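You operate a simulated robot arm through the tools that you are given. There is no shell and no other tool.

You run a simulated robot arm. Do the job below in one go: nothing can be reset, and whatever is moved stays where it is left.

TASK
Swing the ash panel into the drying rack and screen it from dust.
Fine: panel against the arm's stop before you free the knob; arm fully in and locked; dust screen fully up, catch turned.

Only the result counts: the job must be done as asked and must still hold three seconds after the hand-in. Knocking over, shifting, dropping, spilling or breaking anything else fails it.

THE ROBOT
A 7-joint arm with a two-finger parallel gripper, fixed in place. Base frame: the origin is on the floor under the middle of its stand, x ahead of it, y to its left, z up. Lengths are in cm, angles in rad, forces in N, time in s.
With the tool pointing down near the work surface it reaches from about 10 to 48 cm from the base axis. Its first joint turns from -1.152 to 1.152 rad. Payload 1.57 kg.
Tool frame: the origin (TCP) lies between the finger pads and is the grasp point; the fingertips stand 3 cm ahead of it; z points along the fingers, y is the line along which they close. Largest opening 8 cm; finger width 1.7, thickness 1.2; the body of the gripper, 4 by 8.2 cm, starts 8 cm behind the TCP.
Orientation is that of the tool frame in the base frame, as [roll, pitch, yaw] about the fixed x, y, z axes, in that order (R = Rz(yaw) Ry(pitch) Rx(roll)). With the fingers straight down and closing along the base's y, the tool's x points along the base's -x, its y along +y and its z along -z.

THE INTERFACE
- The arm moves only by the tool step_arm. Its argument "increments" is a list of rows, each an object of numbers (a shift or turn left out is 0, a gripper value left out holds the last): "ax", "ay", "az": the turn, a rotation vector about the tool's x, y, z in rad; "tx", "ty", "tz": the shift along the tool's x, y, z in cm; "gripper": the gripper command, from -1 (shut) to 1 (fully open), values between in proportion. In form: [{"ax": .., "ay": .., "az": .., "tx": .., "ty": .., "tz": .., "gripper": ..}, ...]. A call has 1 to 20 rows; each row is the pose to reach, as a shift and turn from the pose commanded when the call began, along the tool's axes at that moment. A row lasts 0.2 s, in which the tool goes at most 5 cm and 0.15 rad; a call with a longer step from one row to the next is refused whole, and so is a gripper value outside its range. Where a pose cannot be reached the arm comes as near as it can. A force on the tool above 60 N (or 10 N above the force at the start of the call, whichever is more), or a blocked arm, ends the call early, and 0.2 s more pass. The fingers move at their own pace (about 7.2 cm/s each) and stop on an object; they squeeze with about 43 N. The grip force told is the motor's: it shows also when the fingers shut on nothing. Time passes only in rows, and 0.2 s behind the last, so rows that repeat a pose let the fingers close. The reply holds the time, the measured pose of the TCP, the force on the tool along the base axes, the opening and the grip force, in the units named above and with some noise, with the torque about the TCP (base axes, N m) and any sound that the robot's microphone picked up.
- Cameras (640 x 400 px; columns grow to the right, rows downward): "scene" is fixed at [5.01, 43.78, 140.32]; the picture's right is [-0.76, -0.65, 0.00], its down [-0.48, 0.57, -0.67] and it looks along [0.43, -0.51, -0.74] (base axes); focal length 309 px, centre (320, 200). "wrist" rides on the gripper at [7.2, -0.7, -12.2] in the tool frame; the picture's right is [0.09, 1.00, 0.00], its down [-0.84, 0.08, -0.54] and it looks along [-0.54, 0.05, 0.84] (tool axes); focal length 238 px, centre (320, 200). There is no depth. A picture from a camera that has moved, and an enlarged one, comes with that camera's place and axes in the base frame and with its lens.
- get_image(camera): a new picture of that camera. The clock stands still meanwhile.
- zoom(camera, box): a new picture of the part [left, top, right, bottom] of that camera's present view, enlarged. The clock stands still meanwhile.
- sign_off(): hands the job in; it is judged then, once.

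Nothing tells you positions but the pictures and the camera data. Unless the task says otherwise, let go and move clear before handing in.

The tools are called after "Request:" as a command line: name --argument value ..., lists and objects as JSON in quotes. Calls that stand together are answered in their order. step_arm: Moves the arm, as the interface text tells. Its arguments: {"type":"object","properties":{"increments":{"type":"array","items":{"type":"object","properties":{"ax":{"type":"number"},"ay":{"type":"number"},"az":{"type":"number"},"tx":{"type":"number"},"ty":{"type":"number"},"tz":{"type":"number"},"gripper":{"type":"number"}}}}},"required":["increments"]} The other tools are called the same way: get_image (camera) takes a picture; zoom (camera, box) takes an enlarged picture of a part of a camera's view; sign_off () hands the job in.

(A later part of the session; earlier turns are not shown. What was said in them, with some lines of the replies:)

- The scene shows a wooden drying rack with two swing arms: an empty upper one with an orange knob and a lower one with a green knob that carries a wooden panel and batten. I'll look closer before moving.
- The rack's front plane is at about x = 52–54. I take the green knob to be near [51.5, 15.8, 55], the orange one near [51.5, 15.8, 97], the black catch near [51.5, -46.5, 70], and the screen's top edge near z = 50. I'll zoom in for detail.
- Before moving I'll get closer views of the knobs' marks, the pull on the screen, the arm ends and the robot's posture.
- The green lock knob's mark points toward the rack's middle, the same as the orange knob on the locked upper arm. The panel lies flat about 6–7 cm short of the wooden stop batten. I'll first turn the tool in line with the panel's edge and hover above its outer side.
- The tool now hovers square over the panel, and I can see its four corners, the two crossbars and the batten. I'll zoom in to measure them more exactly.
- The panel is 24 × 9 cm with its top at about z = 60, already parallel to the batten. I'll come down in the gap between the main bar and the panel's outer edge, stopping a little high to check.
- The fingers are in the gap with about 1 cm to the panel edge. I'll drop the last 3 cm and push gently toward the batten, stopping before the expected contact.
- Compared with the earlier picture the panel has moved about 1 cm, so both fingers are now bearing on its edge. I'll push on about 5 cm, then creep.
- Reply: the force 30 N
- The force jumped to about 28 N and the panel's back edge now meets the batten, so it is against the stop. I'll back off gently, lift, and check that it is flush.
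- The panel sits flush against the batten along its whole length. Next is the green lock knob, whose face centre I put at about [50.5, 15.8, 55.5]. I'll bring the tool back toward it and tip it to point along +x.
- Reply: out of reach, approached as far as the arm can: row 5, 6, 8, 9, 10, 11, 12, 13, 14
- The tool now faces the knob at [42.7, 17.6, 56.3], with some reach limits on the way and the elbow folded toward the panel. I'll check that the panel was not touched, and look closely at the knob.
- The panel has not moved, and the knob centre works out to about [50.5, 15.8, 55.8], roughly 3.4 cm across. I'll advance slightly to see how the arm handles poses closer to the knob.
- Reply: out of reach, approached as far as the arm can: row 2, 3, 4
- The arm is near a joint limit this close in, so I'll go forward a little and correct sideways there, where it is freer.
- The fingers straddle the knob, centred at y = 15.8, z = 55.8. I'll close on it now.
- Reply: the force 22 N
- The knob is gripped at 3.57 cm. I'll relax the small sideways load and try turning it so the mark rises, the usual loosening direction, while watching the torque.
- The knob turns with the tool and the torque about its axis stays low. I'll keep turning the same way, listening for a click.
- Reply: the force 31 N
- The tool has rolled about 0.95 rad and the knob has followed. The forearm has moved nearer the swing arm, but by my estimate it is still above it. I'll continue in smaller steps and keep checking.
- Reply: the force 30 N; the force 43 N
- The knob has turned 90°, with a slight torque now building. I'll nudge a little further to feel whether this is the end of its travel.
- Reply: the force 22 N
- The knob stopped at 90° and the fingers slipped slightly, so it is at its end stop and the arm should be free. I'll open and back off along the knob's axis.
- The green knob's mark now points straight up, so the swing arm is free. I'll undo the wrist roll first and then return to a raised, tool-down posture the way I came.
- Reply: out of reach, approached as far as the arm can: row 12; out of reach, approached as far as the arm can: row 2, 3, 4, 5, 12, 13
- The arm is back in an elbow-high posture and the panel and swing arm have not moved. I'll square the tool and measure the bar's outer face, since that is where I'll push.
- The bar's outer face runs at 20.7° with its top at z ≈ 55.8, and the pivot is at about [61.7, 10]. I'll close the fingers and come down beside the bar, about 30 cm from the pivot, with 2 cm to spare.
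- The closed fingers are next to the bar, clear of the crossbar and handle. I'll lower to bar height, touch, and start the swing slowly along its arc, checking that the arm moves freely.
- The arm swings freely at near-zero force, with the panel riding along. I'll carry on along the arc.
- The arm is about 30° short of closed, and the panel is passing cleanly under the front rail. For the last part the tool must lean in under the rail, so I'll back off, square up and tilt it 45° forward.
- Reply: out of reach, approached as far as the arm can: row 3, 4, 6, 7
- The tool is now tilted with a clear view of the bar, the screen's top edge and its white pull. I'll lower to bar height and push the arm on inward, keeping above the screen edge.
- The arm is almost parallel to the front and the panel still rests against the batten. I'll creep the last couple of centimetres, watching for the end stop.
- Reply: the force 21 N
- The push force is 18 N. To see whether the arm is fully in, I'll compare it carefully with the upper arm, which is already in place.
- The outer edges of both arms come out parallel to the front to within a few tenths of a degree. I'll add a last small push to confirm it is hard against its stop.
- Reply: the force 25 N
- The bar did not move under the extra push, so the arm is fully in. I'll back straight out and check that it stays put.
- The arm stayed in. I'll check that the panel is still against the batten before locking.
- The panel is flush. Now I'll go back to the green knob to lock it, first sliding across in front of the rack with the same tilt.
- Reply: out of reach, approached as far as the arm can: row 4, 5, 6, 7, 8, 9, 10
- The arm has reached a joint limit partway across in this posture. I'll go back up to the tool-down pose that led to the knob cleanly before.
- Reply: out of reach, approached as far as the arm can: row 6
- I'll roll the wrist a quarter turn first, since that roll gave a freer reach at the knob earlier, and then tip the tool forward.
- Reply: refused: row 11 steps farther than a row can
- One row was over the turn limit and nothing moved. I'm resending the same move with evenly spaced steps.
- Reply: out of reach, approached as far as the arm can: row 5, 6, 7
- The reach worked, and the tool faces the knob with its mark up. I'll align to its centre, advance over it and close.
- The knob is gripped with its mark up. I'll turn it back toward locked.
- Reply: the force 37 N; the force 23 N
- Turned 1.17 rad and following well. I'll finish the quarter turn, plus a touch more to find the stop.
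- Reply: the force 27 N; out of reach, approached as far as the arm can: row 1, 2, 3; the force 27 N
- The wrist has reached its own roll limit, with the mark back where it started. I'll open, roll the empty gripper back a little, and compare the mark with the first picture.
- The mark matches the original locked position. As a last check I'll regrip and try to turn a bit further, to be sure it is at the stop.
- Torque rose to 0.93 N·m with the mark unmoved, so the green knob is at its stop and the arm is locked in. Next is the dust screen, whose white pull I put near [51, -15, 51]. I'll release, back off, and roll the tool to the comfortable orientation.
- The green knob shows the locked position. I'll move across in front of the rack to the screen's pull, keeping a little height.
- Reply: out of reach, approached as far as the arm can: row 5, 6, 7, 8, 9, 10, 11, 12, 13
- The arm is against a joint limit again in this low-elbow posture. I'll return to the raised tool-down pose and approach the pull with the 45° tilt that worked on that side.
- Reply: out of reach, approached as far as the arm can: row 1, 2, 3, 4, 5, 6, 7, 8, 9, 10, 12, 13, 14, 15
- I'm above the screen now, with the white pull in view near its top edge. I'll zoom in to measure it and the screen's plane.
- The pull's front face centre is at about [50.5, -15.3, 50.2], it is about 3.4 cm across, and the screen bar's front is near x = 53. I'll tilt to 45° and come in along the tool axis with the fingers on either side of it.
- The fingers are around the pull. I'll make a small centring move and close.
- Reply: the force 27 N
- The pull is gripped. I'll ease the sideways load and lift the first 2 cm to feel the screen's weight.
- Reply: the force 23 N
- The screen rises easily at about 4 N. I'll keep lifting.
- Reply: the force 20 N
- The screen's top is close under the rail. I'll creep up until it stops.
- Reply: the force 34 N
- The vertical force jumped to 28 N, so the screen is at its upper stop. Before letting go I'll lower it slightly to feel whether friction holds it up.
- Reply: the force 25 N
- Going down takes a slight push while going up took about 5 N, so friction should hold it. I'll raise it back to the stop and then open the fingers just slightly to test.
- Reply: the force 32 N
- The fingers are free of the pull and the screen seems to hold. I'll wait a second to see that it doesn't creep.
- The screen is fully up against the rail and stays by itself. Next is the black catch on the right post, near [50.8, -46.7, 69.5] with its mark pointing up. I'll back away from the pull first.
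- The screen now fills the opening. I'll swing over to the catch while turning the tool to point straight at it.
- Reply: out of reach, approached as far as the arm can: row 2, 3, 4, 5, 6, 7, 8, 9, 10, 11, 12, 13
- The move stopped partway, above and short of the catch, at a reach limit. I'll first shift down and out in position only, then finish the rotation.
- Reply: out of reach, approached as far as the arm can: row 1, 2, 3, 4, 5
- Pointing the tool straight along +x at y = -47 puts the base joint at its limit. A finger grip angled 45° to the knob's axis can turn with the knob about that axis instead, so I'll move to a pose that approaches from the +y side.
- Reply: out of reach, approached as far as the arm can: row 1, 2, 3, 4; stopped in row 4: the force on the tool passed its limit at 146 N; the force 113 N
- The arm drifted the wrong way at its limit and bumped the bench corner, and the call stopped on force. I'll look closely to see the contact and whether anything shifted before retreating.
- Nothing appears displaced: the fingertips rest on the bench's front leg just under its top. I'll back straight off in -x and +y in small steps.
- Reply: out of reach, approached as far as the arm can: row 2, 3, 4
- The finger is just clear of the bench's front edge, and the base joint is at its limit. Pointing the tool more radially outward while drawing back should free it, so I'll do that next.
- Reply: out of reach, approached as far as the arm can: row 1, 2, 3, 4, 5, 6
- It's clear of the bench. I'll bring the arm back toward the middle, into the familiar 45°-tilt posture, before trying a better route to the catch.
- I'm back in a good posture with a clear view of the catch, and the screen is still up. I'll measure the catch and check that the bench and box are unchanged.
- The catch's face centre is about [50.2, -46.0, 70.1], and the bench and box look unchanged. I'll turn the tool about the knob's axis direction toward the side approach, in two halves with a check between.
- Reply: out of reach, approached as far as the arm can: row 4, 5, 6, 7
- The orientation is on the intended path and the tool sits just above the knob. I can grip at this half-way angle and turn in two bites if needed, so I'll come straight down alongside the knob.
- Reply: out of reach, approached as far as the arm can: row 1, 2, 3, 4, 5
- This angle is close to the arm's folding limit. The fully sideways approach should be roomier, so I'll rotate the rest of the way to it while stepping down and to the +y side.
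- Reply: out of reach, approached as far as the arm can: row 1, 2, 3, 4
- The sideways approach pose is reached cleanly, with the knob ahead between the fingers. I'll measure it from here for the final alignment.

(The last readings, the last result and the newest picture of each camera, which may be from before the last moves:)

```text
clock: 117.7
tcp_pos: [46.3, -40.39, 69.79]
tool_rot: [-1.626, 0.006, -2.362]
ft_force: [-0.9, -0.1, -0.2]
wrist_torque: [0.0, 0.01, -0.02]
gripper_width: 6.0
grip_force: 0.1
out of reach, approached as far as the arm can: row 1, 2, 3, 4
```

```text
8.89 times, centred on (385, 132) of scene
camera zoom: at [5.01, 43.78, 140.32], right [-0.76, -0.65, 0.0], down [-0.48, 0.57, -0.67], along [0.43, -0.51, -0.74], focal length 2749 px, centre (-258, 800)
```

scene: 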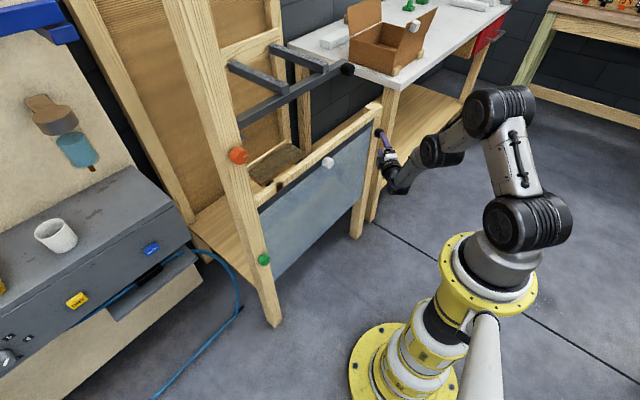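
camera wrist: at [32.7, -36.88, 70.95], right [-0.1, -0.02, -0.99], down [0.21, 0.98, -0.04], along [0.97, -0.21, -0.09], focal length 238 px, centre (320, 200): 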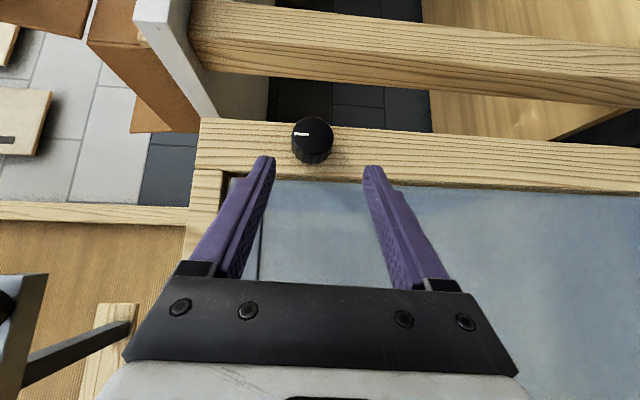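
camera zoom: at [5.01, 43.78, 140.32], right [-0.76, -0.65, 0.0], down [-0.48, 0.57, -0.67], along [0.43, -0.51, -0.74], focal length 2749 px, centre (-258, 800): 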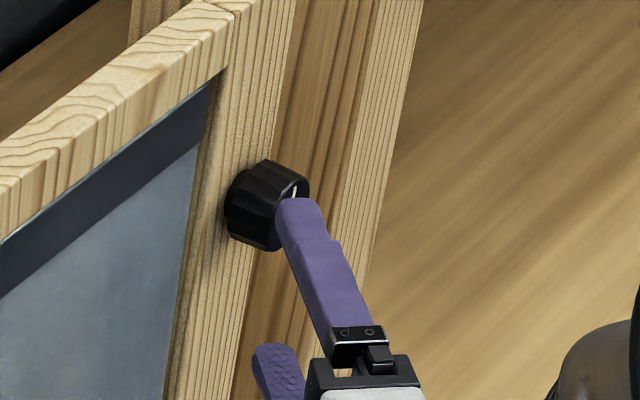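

Request:
step_arm --increments '[{"tx": 0.14, "ty": -0.3, "ax": 0.027}, {"tx": 0.28, "ty": -0.63, "ax": 0.055}, {"tx": 0.28, "ty": -0.63, "ax": 0.055, "tz": 1.2}, {"tx": 0.28, "ty": -0.63, "ax": 0.055, "tz": 2.4}, {"tx": 0.28, "ty": -0.63, "ax": 0.055, "tz": 3.6}, {"tx": 0.28, "ty": -0.63, "ax": 0.055, "tz": 3.6}]'

Request:
get_image --camera "wrist"

Request:
zoom --camera "scene" --box '[350, 110, 420, 155]'

```text
clock: 119.1
tcp_pos: [48.53, -43.5, 70.39]
tool_rot: [-1.571, 0.006, -2.365]
ft_force: [-0.1, 0.8, -0.2]
wrist_torque: [-0.05, 0.01, 0.02]
gripper_width: 6.0
grip_force: 0.0
```

```text
taken
camera wrist: at [34.89, -39.99, 70.89], right [-0.06, -0.06, -1.0], down [0.22, 0.97, -0.07], along [0.97, -0.22, -0.05], focal length 238 px, centre (320, 200)
```

wrist: 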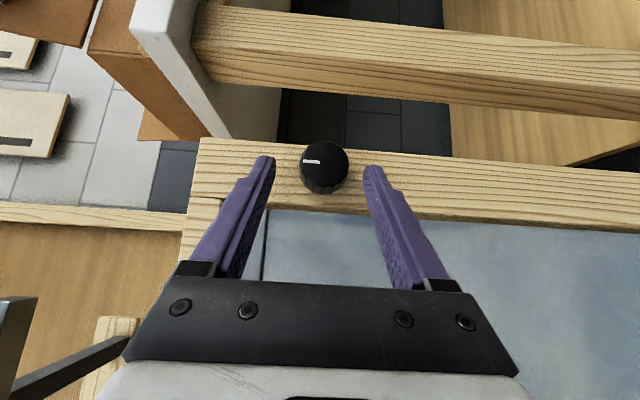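

```text
8.89 times, centred on (385, 132) of scene
camera zoom: at [5.01, 43.77, 140.32], right [-0.76, -0.65, 0.0], down [-0.48, 0.57, -0.67], along [0.43, -0.51, -0.74], focal length 2749 px, centre (-258, 800)
```

zoom: 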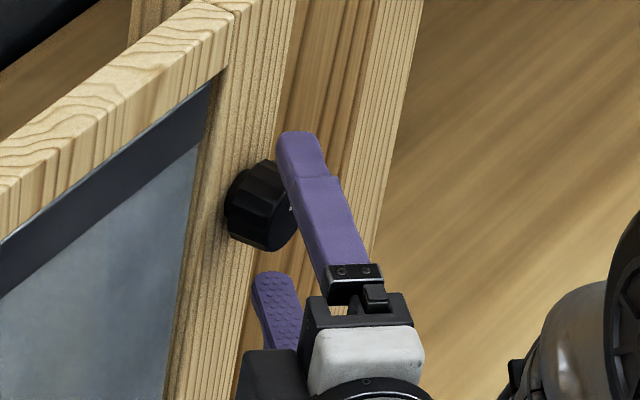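

Request:
step_arm --increments '[{"tx": -0.15, "ty": 0.3, "tz": 0.5}, {"tx": -0.3, "ty": 0.3, "tz": 1.0}, {"tx": -0.3, "ty": 0.3, "tz": 1.25}, {"tx": -0.3, "ty": 0.3, "tz": 1.25}]'

Request:
zoom --camera "wrist" --box '[230, 120, 410, 240]'

Request:
zoom --camera "scene" --box '[350, 110, 420, 155]'

```text
clock: 120.1
tcp_pos: [49.78, -44.22, 70.01]
tool_rot: [-1.574, 0.004, -2.363]
ft_force: [0.2, 0.8, 0.0]
wrist_torque: [-0.01, -0.01, 0.0]
gripper_width: 6.0
grip_force: 0.0
```

```text
3.33 times, centred on (320, 180) of wrist
camera zoom: at [36.01, -40.74, 70.55], right [-0.06, -0.06, -1.0], down [0.22, 0.97, -0.07], along [0.97, -0.22, -0.05], focal length 794 px, centre (320, 267)
```

zoom: 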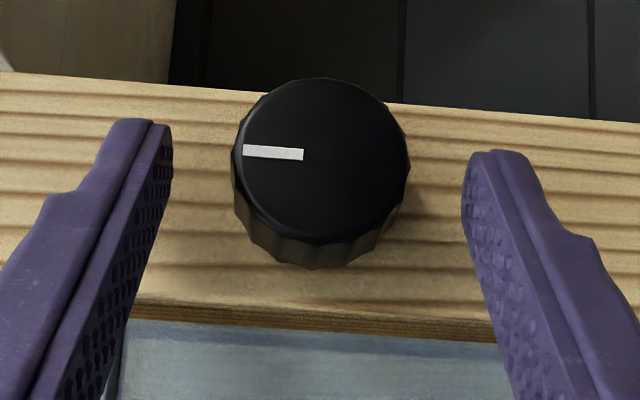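

```text
8.89 times, centred on (385, 132) of scene
camera zoom: at [5.01, 43.78, 140.32], right [-0.76, -0.65, 0.0], down [-0.48, 0.57, -0.67], along [0.43, -0.51, -0.74], focal length 2749 px, centre (-258, 800)
```

zoom: 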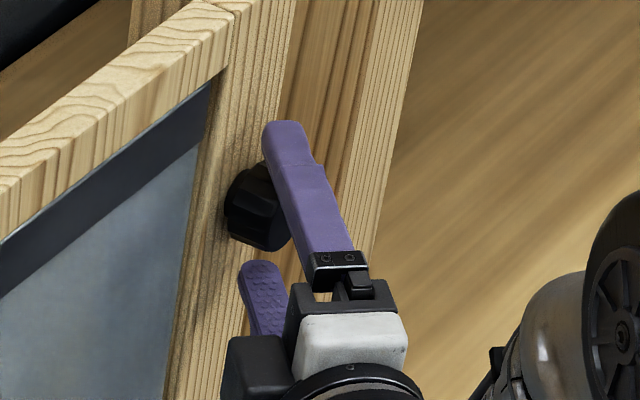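

The knob is centred between the fingers. I'll close on it.

Request:
step_arm --increments '[{"gripper": -1}, {"gripper": -1}, {"gripper": -1}]'

Request:
zoom --camera "wrist" --box '[230, 120, 410, 240]'

```text
clock: 120.9
tcp_pos: [49.6, -44.22, 69.99]
tool_rot: [-1.572, 0.004, -2.366]
ft_force: [-1.6, 1.2, 3.1]
wrist_torque: [-0.03, 0.29, 0.0]
gripper_width: 3.58
grip_force: 42.6
```

```text
3.33 times, centred on (320, 180) of wrist
camera zoom: at [36.01, -40.74, 70.58], right [-0.06, -0.06, -1.0], down [0.22, 0.97, -0.07], along [0.97, -0.22, -0.05], focal length 794 px, centre (320, 267)
```

zoom: 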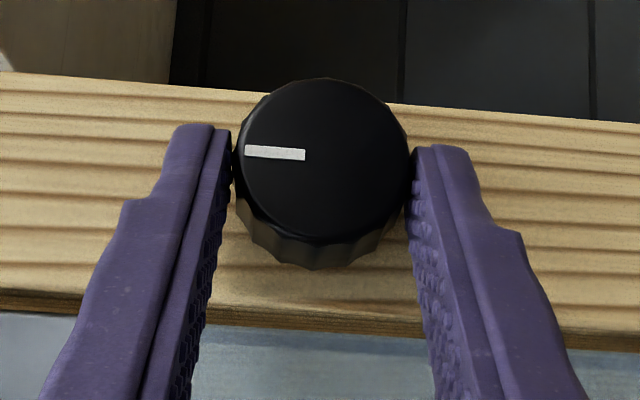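

The grip is clean with low forces. I'll turn gently about the knob's axis so the mark goes up toward the right (clockwise from the front), watching for resistance.

Request:
step_arm --increments '[{"ax": -0.0714, "az": 0.07, "tx": 0.006, "ty": -0.176, "tz": 0.006}, {"ax": -0.1428, "az": 0.14, "tx": 0.025, "ty": -0.35, "tz": 0.025}, {"ax": -0.2142, "az": 0.21, "tx": 0.055, "ty": -0.52, "tz": 0.056}]'

Request:
zoom --camera "wrist" --box '[230, 120, 410, 240]'

Request:
zoom --camera "scene" --box '[350, 110, 420, 155]'

```text
clock: 121.7
tcp_pos: [49.67, -44.2, 70.56]
tool_rot: [-1.792, 0.214, -2.388]
ft_force: [-0.7, 4.3, 2.3]
wrist_torque: [-0.01, 0.43, -0.51]
gripper_width: 3.56
grip_force: 42.7
```

```text
3.33 times, centred on (320, 180) of wrist
camera zoom: at [35.99, -41.22, 72.18], right [-0.06, 0.24, -0.97], down [0.21, 0.95, 0.22], along [0.97, -0.19, -0.11], focal length 794 px, centre (320, 267)
```

zoom: 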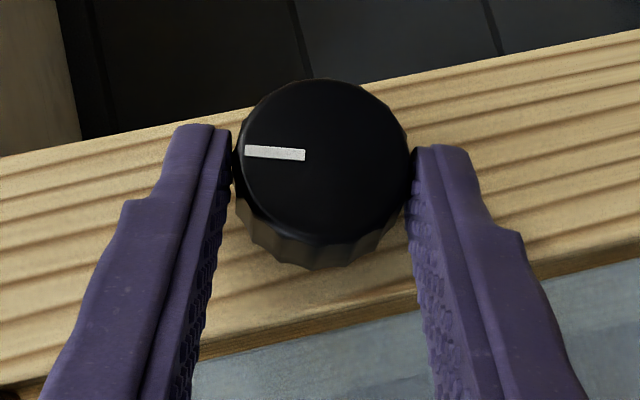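

```text
8.89 times, centred on (385, 132) of scene
camera zoom: at [5.01, 43.79, 140.32], right [-0.76, -0.65, 0.0], down [-0.48, 0.57, -0.67], along [0.43, -0.51, -0.74], focal length 2749 px, centre (-258, 800)
```

zoom: 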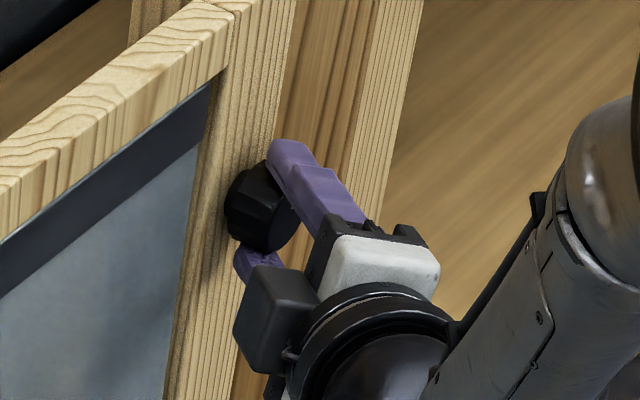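

The knob turns freely this way and follows the fingers. I'll continue on the same cone.

Request:
step_arm --increments '[{"ax": -0.0857, "az": 0.084, "tx": 0.009, "ty": -0.211, "tz": 0.009}, {"ax": -0.1713, "az": 0.168, "tx": 0.035, "ty": -0.418, "tz": 0.036}, {"ax": -0.257, "az": 0.2521, "tx": 0.079, "ty": -0.62, "tz": 0.081}, {"ax": -0.3427, "az": 0.3361, "tx": 0.139, "ty": -0.813, "tz": 0.142}]'

Request:
zoom --camera "wrist" --box '[230, 120, 410, 240]'

Request:
get_image --camera "scene"

```text
clock: 122.7
tcp_pos: [49.77, -44.84, 71.35]
tool_rot: [-2.191, 0.521, -2.534]
ft_force: [-1.4, 3.6, -3.3]
wrist_torque: [0.1, -0.77, 0.53]
gripper_width: 3.57
grip_force: 42.6
```

```text
3.33 times, centred on (320, 180) of wrist
camera zoom: at [35.98, -42.82, 74.23], right [-0.07, 0.66, -0.75], down [0.22, 0.74, 0.64], along [0.97, -0.12, -0.19], focal length 794 px, centre (320, 267)
```

zoom: 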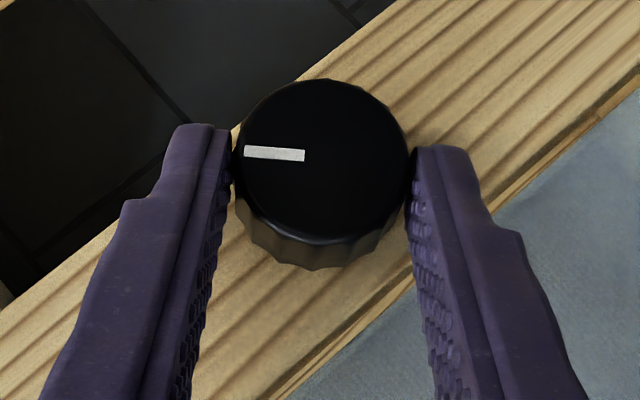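

```text
taken
```

scene: 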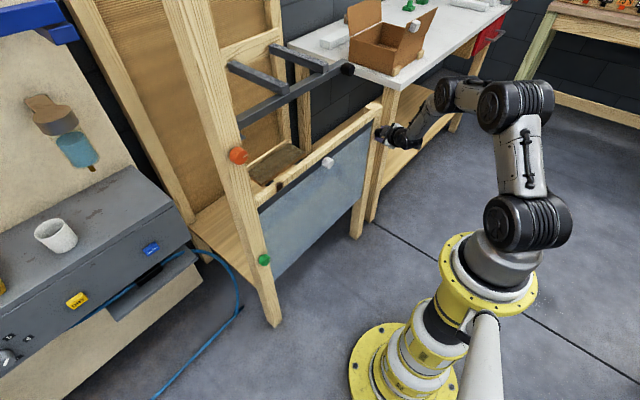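

Half-way (45°) and all forces are small. I'll continue.

Request:
step_arm --increments '[{"ax": -0.0857, "az": 0.084, "tx": 0.009, "ty": -0.211, "tz": 0.009}, {"ax": -0.1713, "az": 0.168, "tx": 0.035, "ty": -0.418, "tz": 0.036}, {"ax": -0.257, "az": 0.2521, "tx": 0.079, "ty": -0.62, "tz": 0.081}]'

Request:
zoom --camera "wrist" --box '[230, 120, 410, 240]'

Request:
zoom --camera "scene" --box '[340, 80, 480, 170]'

```text
clock: 123.5
tcp_pos: [49.67, -45.33, 71.66]
tool_rot: [-2.577, 0.693, -2.757]
ft_force: [5.1, 1.4, -8.8]
wrist_torque: [0.09, -0.25, -0.1]
gripper_width: 3.58
grip_force: 42.7
```

```text
3.33 times, centred on (320, 180) of wrist
camera zoom: at [35.96, -44.57, 75.14], right [-0.07, 0.88, -0.47], down [0.22, 0.47, 0.86], along [0.97, -0.04, -0.22], focal length 794 px, centre (320, 267)
```

zoom: 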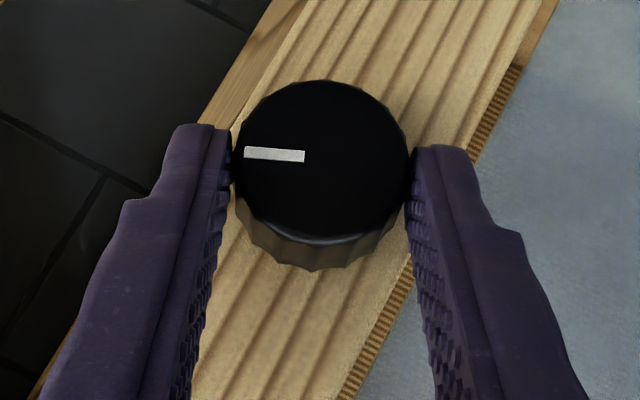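

```text
4.44 times, centred on (410, 125) of scene
camera zoom: at [5.03, 43.77, 140.32], right [-0.76, -0.65, 0.0], down [-0.48, 0.57, -0.67], along [0.43, -0.51, -0.74], focal length 1374 px, centre (-80, 533)
```

zoom: 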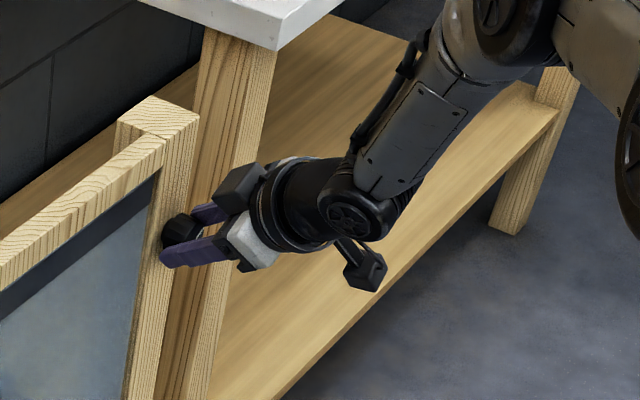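

Request:
step_arm --increments '[{"ax": -0.0857, "az": 0.084, "tx": 0.009, "ty": -0.211, "tz": 0.009}, {"ax": -0.1713, "az": 0.168, "tx": 0.035, "ty": -0.418, "tz": 0.036}, {"ax": -0.257, "az": 0.2521, "tx": 0.079, "ty": -0.62, "tz": 0.081}, {"ax": -0.307, "az": 0.301, "tx": 0.112, "ty": -0.733, "tz": 0.114}]'

Request:
zoom --camera "wrist" --box '[230, 120, 410, 240]'

Request:
zoom --camera "scene" --box '[340, 80, 480, 170]'

```text
clock: 124.5
tcp_pos: [49.53, -46.02, 71.76]
tool_rot: [3.131, 0.776, 3.136]
ft_force: [-5.2, 6.3, -4.2]
wrist_torque: [-0.04, -0.79, -0.13]
gripper_width: 3.55
grip_force: 43.2
```

```text
3.33 times, centred on (320, 180) of wrist
camera zoom: at [35.93, -46.91, 75.32], right [-0.07, 1.0, -0.06], down [0.22, 0.07, 0.97], along [0.97, 0.05, -0.22], focal length 794 px, centre (320, 267)
```

zoom: 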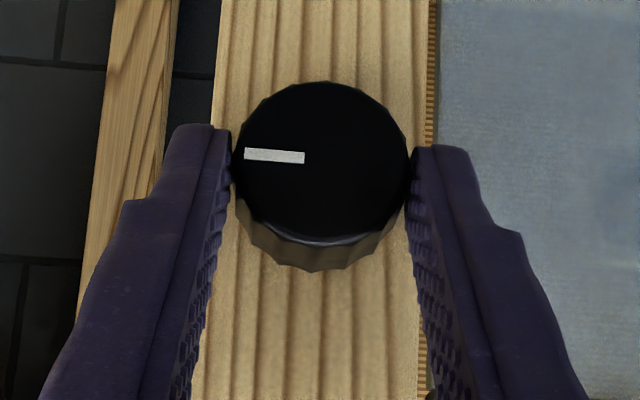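

```text
4.44 times, centred on (410, 125) of scene
camera zoom: at [5.01, 43.78, 140.32], right [-0.76, -0.65, 0.0], down [-0.48, 0.57, -0.67], along [0.43, -0.51, -0.74], focal length 1374 px, centre (-80, 533)
```

zoom: 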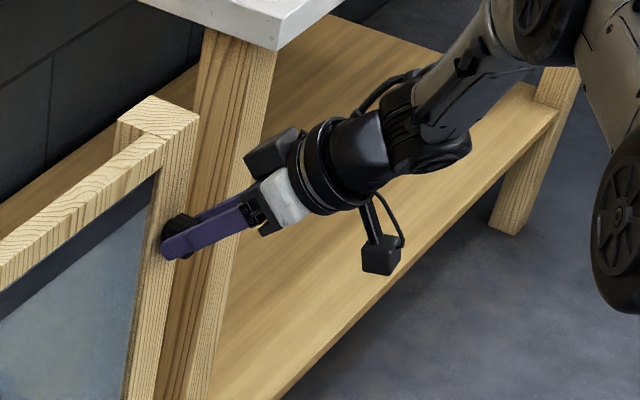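

The catch mark is now horizontal, pointing toward -y like the locked green knob. I'll nudge slightly further to confirm the end stop.

Request:
step_arm --increments '[{"ax": -0.0571, "az": 0.056, "tx": 0.004, "ty": -0.141, "tz": 0.004}, {"ax": -0.1071, "az": 0.105, "tx": 0.014, "ty": -0.263, "tz": 0.014}, {"ax": -0.1071, "az": 0.105, "tx": 0.014, "ty": -0.263, "tz": 0.014}]'

Request:
zoom --camera "wrist" --box '[230, 120, 410, 240]'

```text
clock: 125.3
tcp_pos: [49.55, -46.36, 71.83]
tool_rot: [2.924, 0.765, 2.993]
ft_force: [-5.3, 6.2, -0.8]
wrist_torque: [-0.13, 0.32, -0.33]
gripper_width: 3.57
grip_force: 42.8
```

```text
3.33 times, centred on (320, 180) of wrist
camera zoom: at [35.95, -47.7, 75.18], right [-0.07, 0.99, 0.09], down [0.22, -0.07, 0.97], along [0.97, 0.09, -0.21], focal length 794 px, centre (320, 267)
```

zoom: 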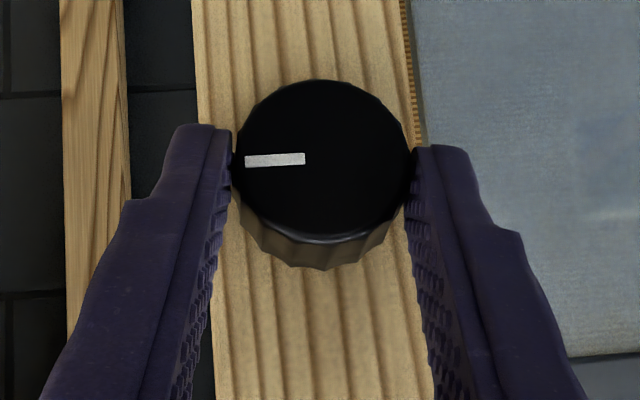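

The fingers slipped while the knob stayed put, so the catch is turned fully to its stop. I'll release and back away along the tool axis.

Request:
step_arm --increments '[{"gripper": 0.5}, {"gripper": 0.5}, {"gripper": 0.5, "tz": -1.5}, {"gripper": 0.5, "tz": -3.5}, {"gripper": 0.5, "tz": -6}, {"gripper": 0.5, "tz": -9}, {"gripper": 0.5, "tz": -12}]'

Request:
get_image --camera "wrist"

Request:
get_image --camera "scene"

Request:
zoom --camera "scene" --box '[362, 122, 394, 142]'

```text
clock: 126.9
tcp_pos: [41.01, -47.55, 80.37]
tool_rot: [2.925, 0.765, 2.993]
ft_force: [0.3, 0.2, 0.1]
wrist_torque: [0.01, -0.01, -0.01]
gripper_width: 6.0
grip_force: 0.0
```

```text
taken
camera wrist: at [27.38, -49.0, 83.78], right [-0.07, 0.99, 0.09], down [0.22, -0.07, 0.97], along [0.97, 0.09, -0.21], focal length 238 px, centre (320, 200)
```

wrist: 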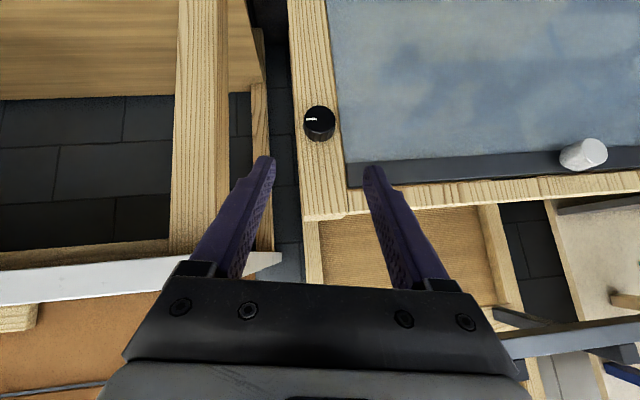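

```text
taken
```

scene: 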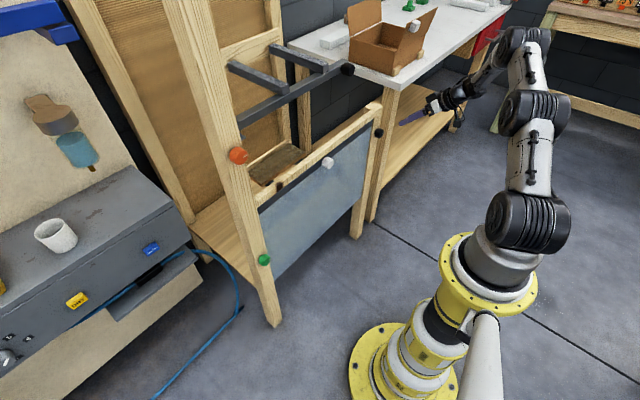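

```text
16.00 times, centred on (378, 132) of scene
camera zoom: at [5.01, 43.78, 140.32], right [-0.76, -0.65, 0.0], down [-0.48, 0.57, -0.67], along [0.43, -0.51, -0.74], focal length 4948 px, centre (-608, 1288)
```

zoom: 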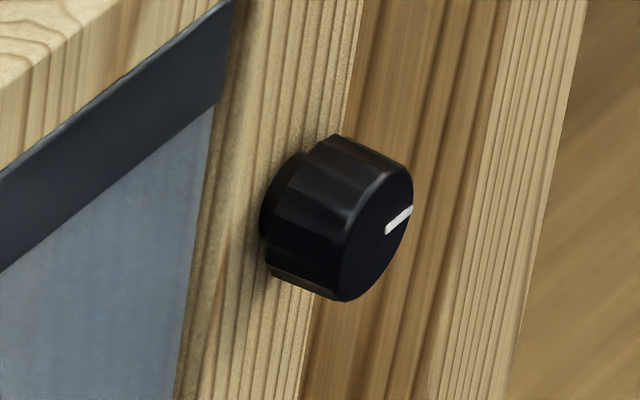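

The catch mark is now horizontal. Before handing in I'll check the screen's top gap, the green knob, the panel and the surroundings.

Request:
zoom --camera "wrist" --box '[300, 90, 640, 300]'

Request:
zoom --camera "scene" --box '[240, 90, 400, 220]'

Request:
zoom --camera "scene" --box '[240, 130, 320, 200]'

Request:
zoom --camera "scene" --box '[230, 140, 290, 280]'

Request:
zoom --camera "scene" --box '[340, 100, 390, 140]'

```text
1.88 times, centred on (470, 195) of wrist
camera zoom: at [27.38, -49.0, 83.78], right [-0.07, 0.99, 0.09], down [0.22, -0.07, 0.97], along [0.97, 0.09, -0.21], focal length 449 px, centre (38, 209)
```

zoom: 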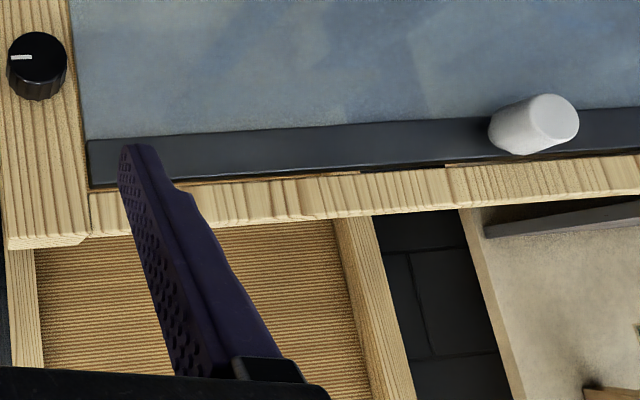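

```text
3.08 times, centred on (320, 155) of scene
camera zoom: at [5.01, 43.78, 140.32], right [-0.76, -0.65, 0.0], down [-0.48, 0.57, -0.67], along [0.43, -0.51, -0.74], focal length 952 px, centre (320, 338)
```

zoom: 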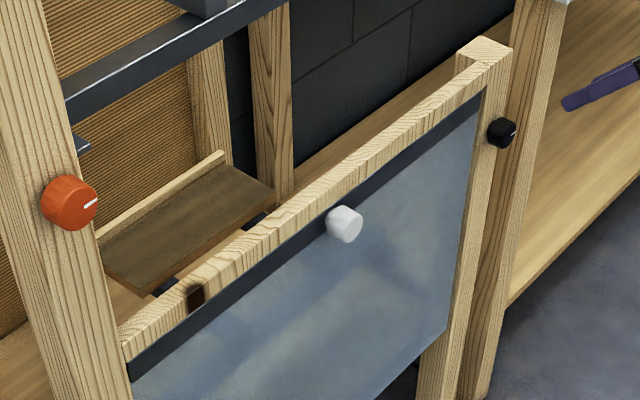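

```text
5.71 times, centred on (280, 165) of scene
camera zoom: at [5.01, 43.78, 140.32], right [-0.76, -0.65, 0.0], down [-0.48, 0.57, -0.67], along [0.43, -0.51, -0.74], focal length 1767 px, centre (549, 400)
```

zoom: 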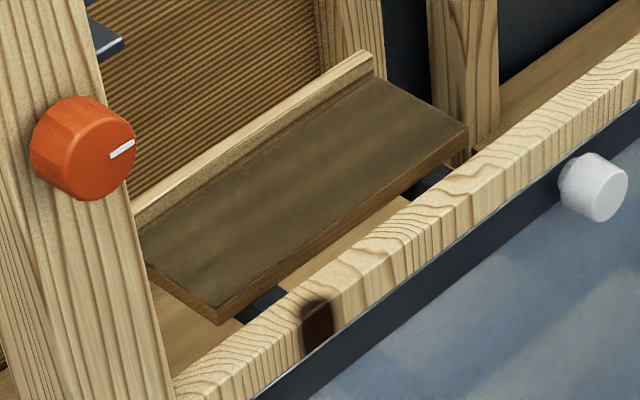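

```text
2.86 times, centred on (260, 210) of scene
camera zoom: at [5.01, 43.78, 140.32], right [-0.76, -0.65, 0.0], down [-0.48, 0.57, -0.67], along [0.43, -0.51, -0.74], focal length 884 px, centre (491, 171)
```

zoom: 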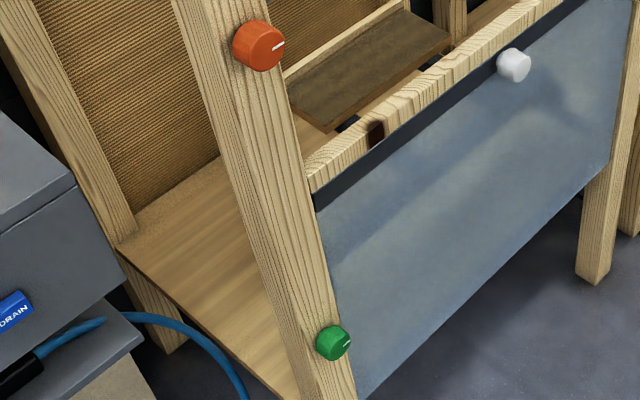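

```text
10.00 times, centred on (365, 120) of scene
camera zoom: at [5.01, 43.78, 140.32], right [-0.76, -0.65, 0.0], down [-0.48, 0.57, -0.67], along [0.43, -0.51, -0.74], focal length 3092 px, centre (-130, 1000)
```

zoom: 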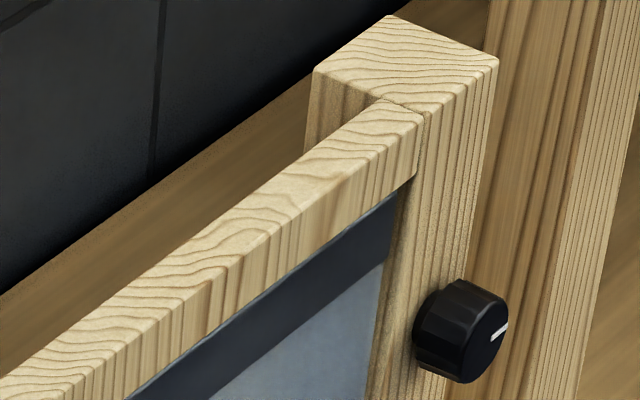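

Everything checks out: the screen is up to the rail, the catch and green knob are both at their stops, and the panel is flush on the locked arm. I'll move the tool further clear and take a final look.

Request:
step_arm --increments '[{"tz": -1.5, "ty": 2}, {"tz": -3, "ty": 4}, {"tz": -4, "ty": 6}, {"tz": -5, "ty": 8}, {"tz": -6, "ty": 10}, {"tz": -6, "ty": 12}, {"tz": -6, "ty": 12}, {"tz": -6, "ty": 12}, {"tz": -6, "ty": 12}, {"tz": -6, "ty": 12}, {"tz": -6, "ty": 12}]'

Request:
get_image --camera "scene"

Request:
get_image --camera "wrist"

Request:
zoom --camera "scene" --box '[249, 250, 281, 270]'

Request:
zoom --camera "scene" --box '[340, 100, 390, 140]'

```text
clock: 129.3
tcp_pos: [36.86, -36.56, 86.49]
tool_rot: [2.925, 0.767, 2.993]
ft_force: [0.3, 0.2, 0.5]
wrist_torque: [-0.02, 0.02, 0.01]
gripper_width: 6.02
grip_force: 0.0
```

```text
taken
```

scene: 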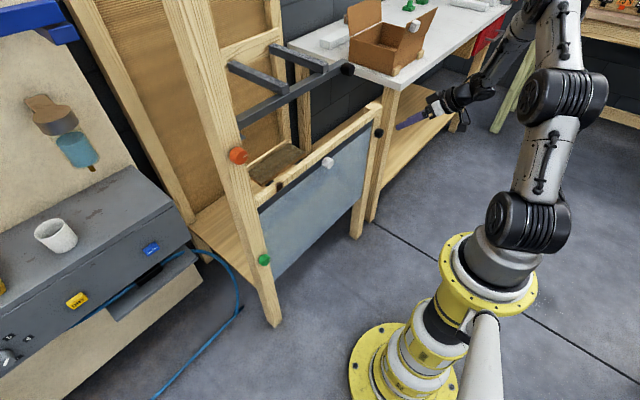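

```text
taken
camera wrist: at [23.25, -37.83, 89.94], right [-0.07, 0.99, 0.09], down [0.22, -0.07, 0.97], along [0.97, 0.09, -0.21], focal length 238 px, centre (320, 200)
```

wrist: 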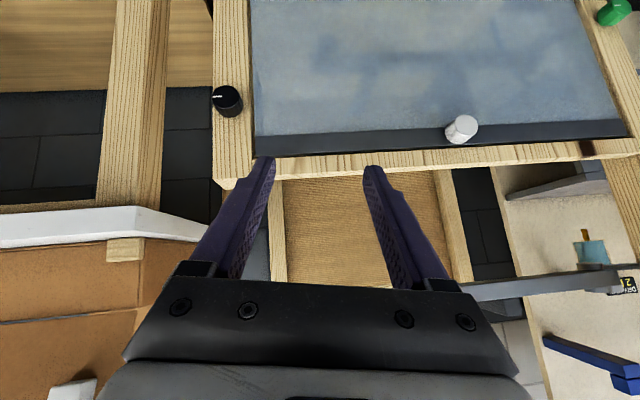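

```text
16.00 times, centred on (265, 260) of scene
camera zoom: at [5.01, 43.78, 140.32], right [-0.76, -0.65, 0.0], down [-0.48, 0.57, -0.67], along [0.43, -0.51, -0.74], focal length 4948 px, centre (1200, -760)
```

zoom: 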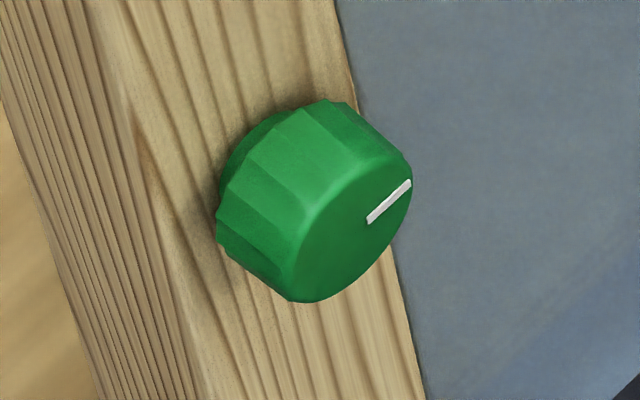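

```text
10.00 times, centred on (365, 120) of scene
camera zoom: at [5.01, 43.78, 140.32], right [-0.76, -0.65, 0.0], down [-0.48, 0.57, -0.67], along [0.43, -0.51, -0.74], focal length 3092 px, centre (-130, 1000)
```

zoom: 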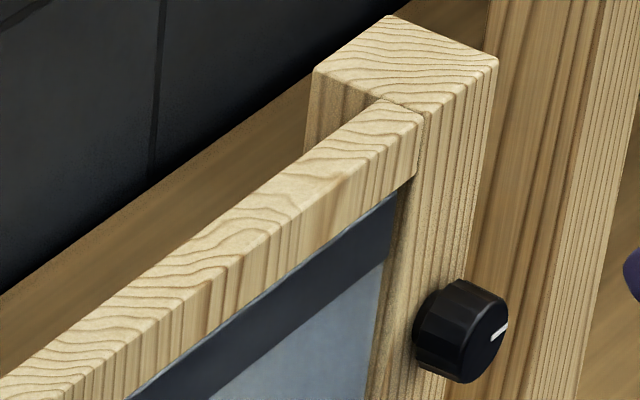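

The panel is in the rack against the stop, the arm is in with the green knob locked, and the screen is up with its catch turned. The tool is clear and nothing is moving, so I'm handing in.

Request:
sign_off

```text
The job is handed in.
```

The job is handed in: the ash panel is in the drying rack behind the raised dust screen. I haven't seen the judge's result.

- **Panel:** I pushed it flush against the arm's stop before freeing the green knob. It was still flush after the swing.
- **Arm:** It is fully in against its end stop. The green knob is back in its locked position and would turn no further.
- **Dust screen:** It is up against the front rail as far as it goes. The black catch is turned 90° to its stop.

**Bench contact:** on the way to the catch the gripper bumped the corner of the workbench on the right, peaking at 146 N before the motion stopped itself. The bench, the box on it and everything else look unmoved in the pictures.

The gripper is open and clear of the rack.
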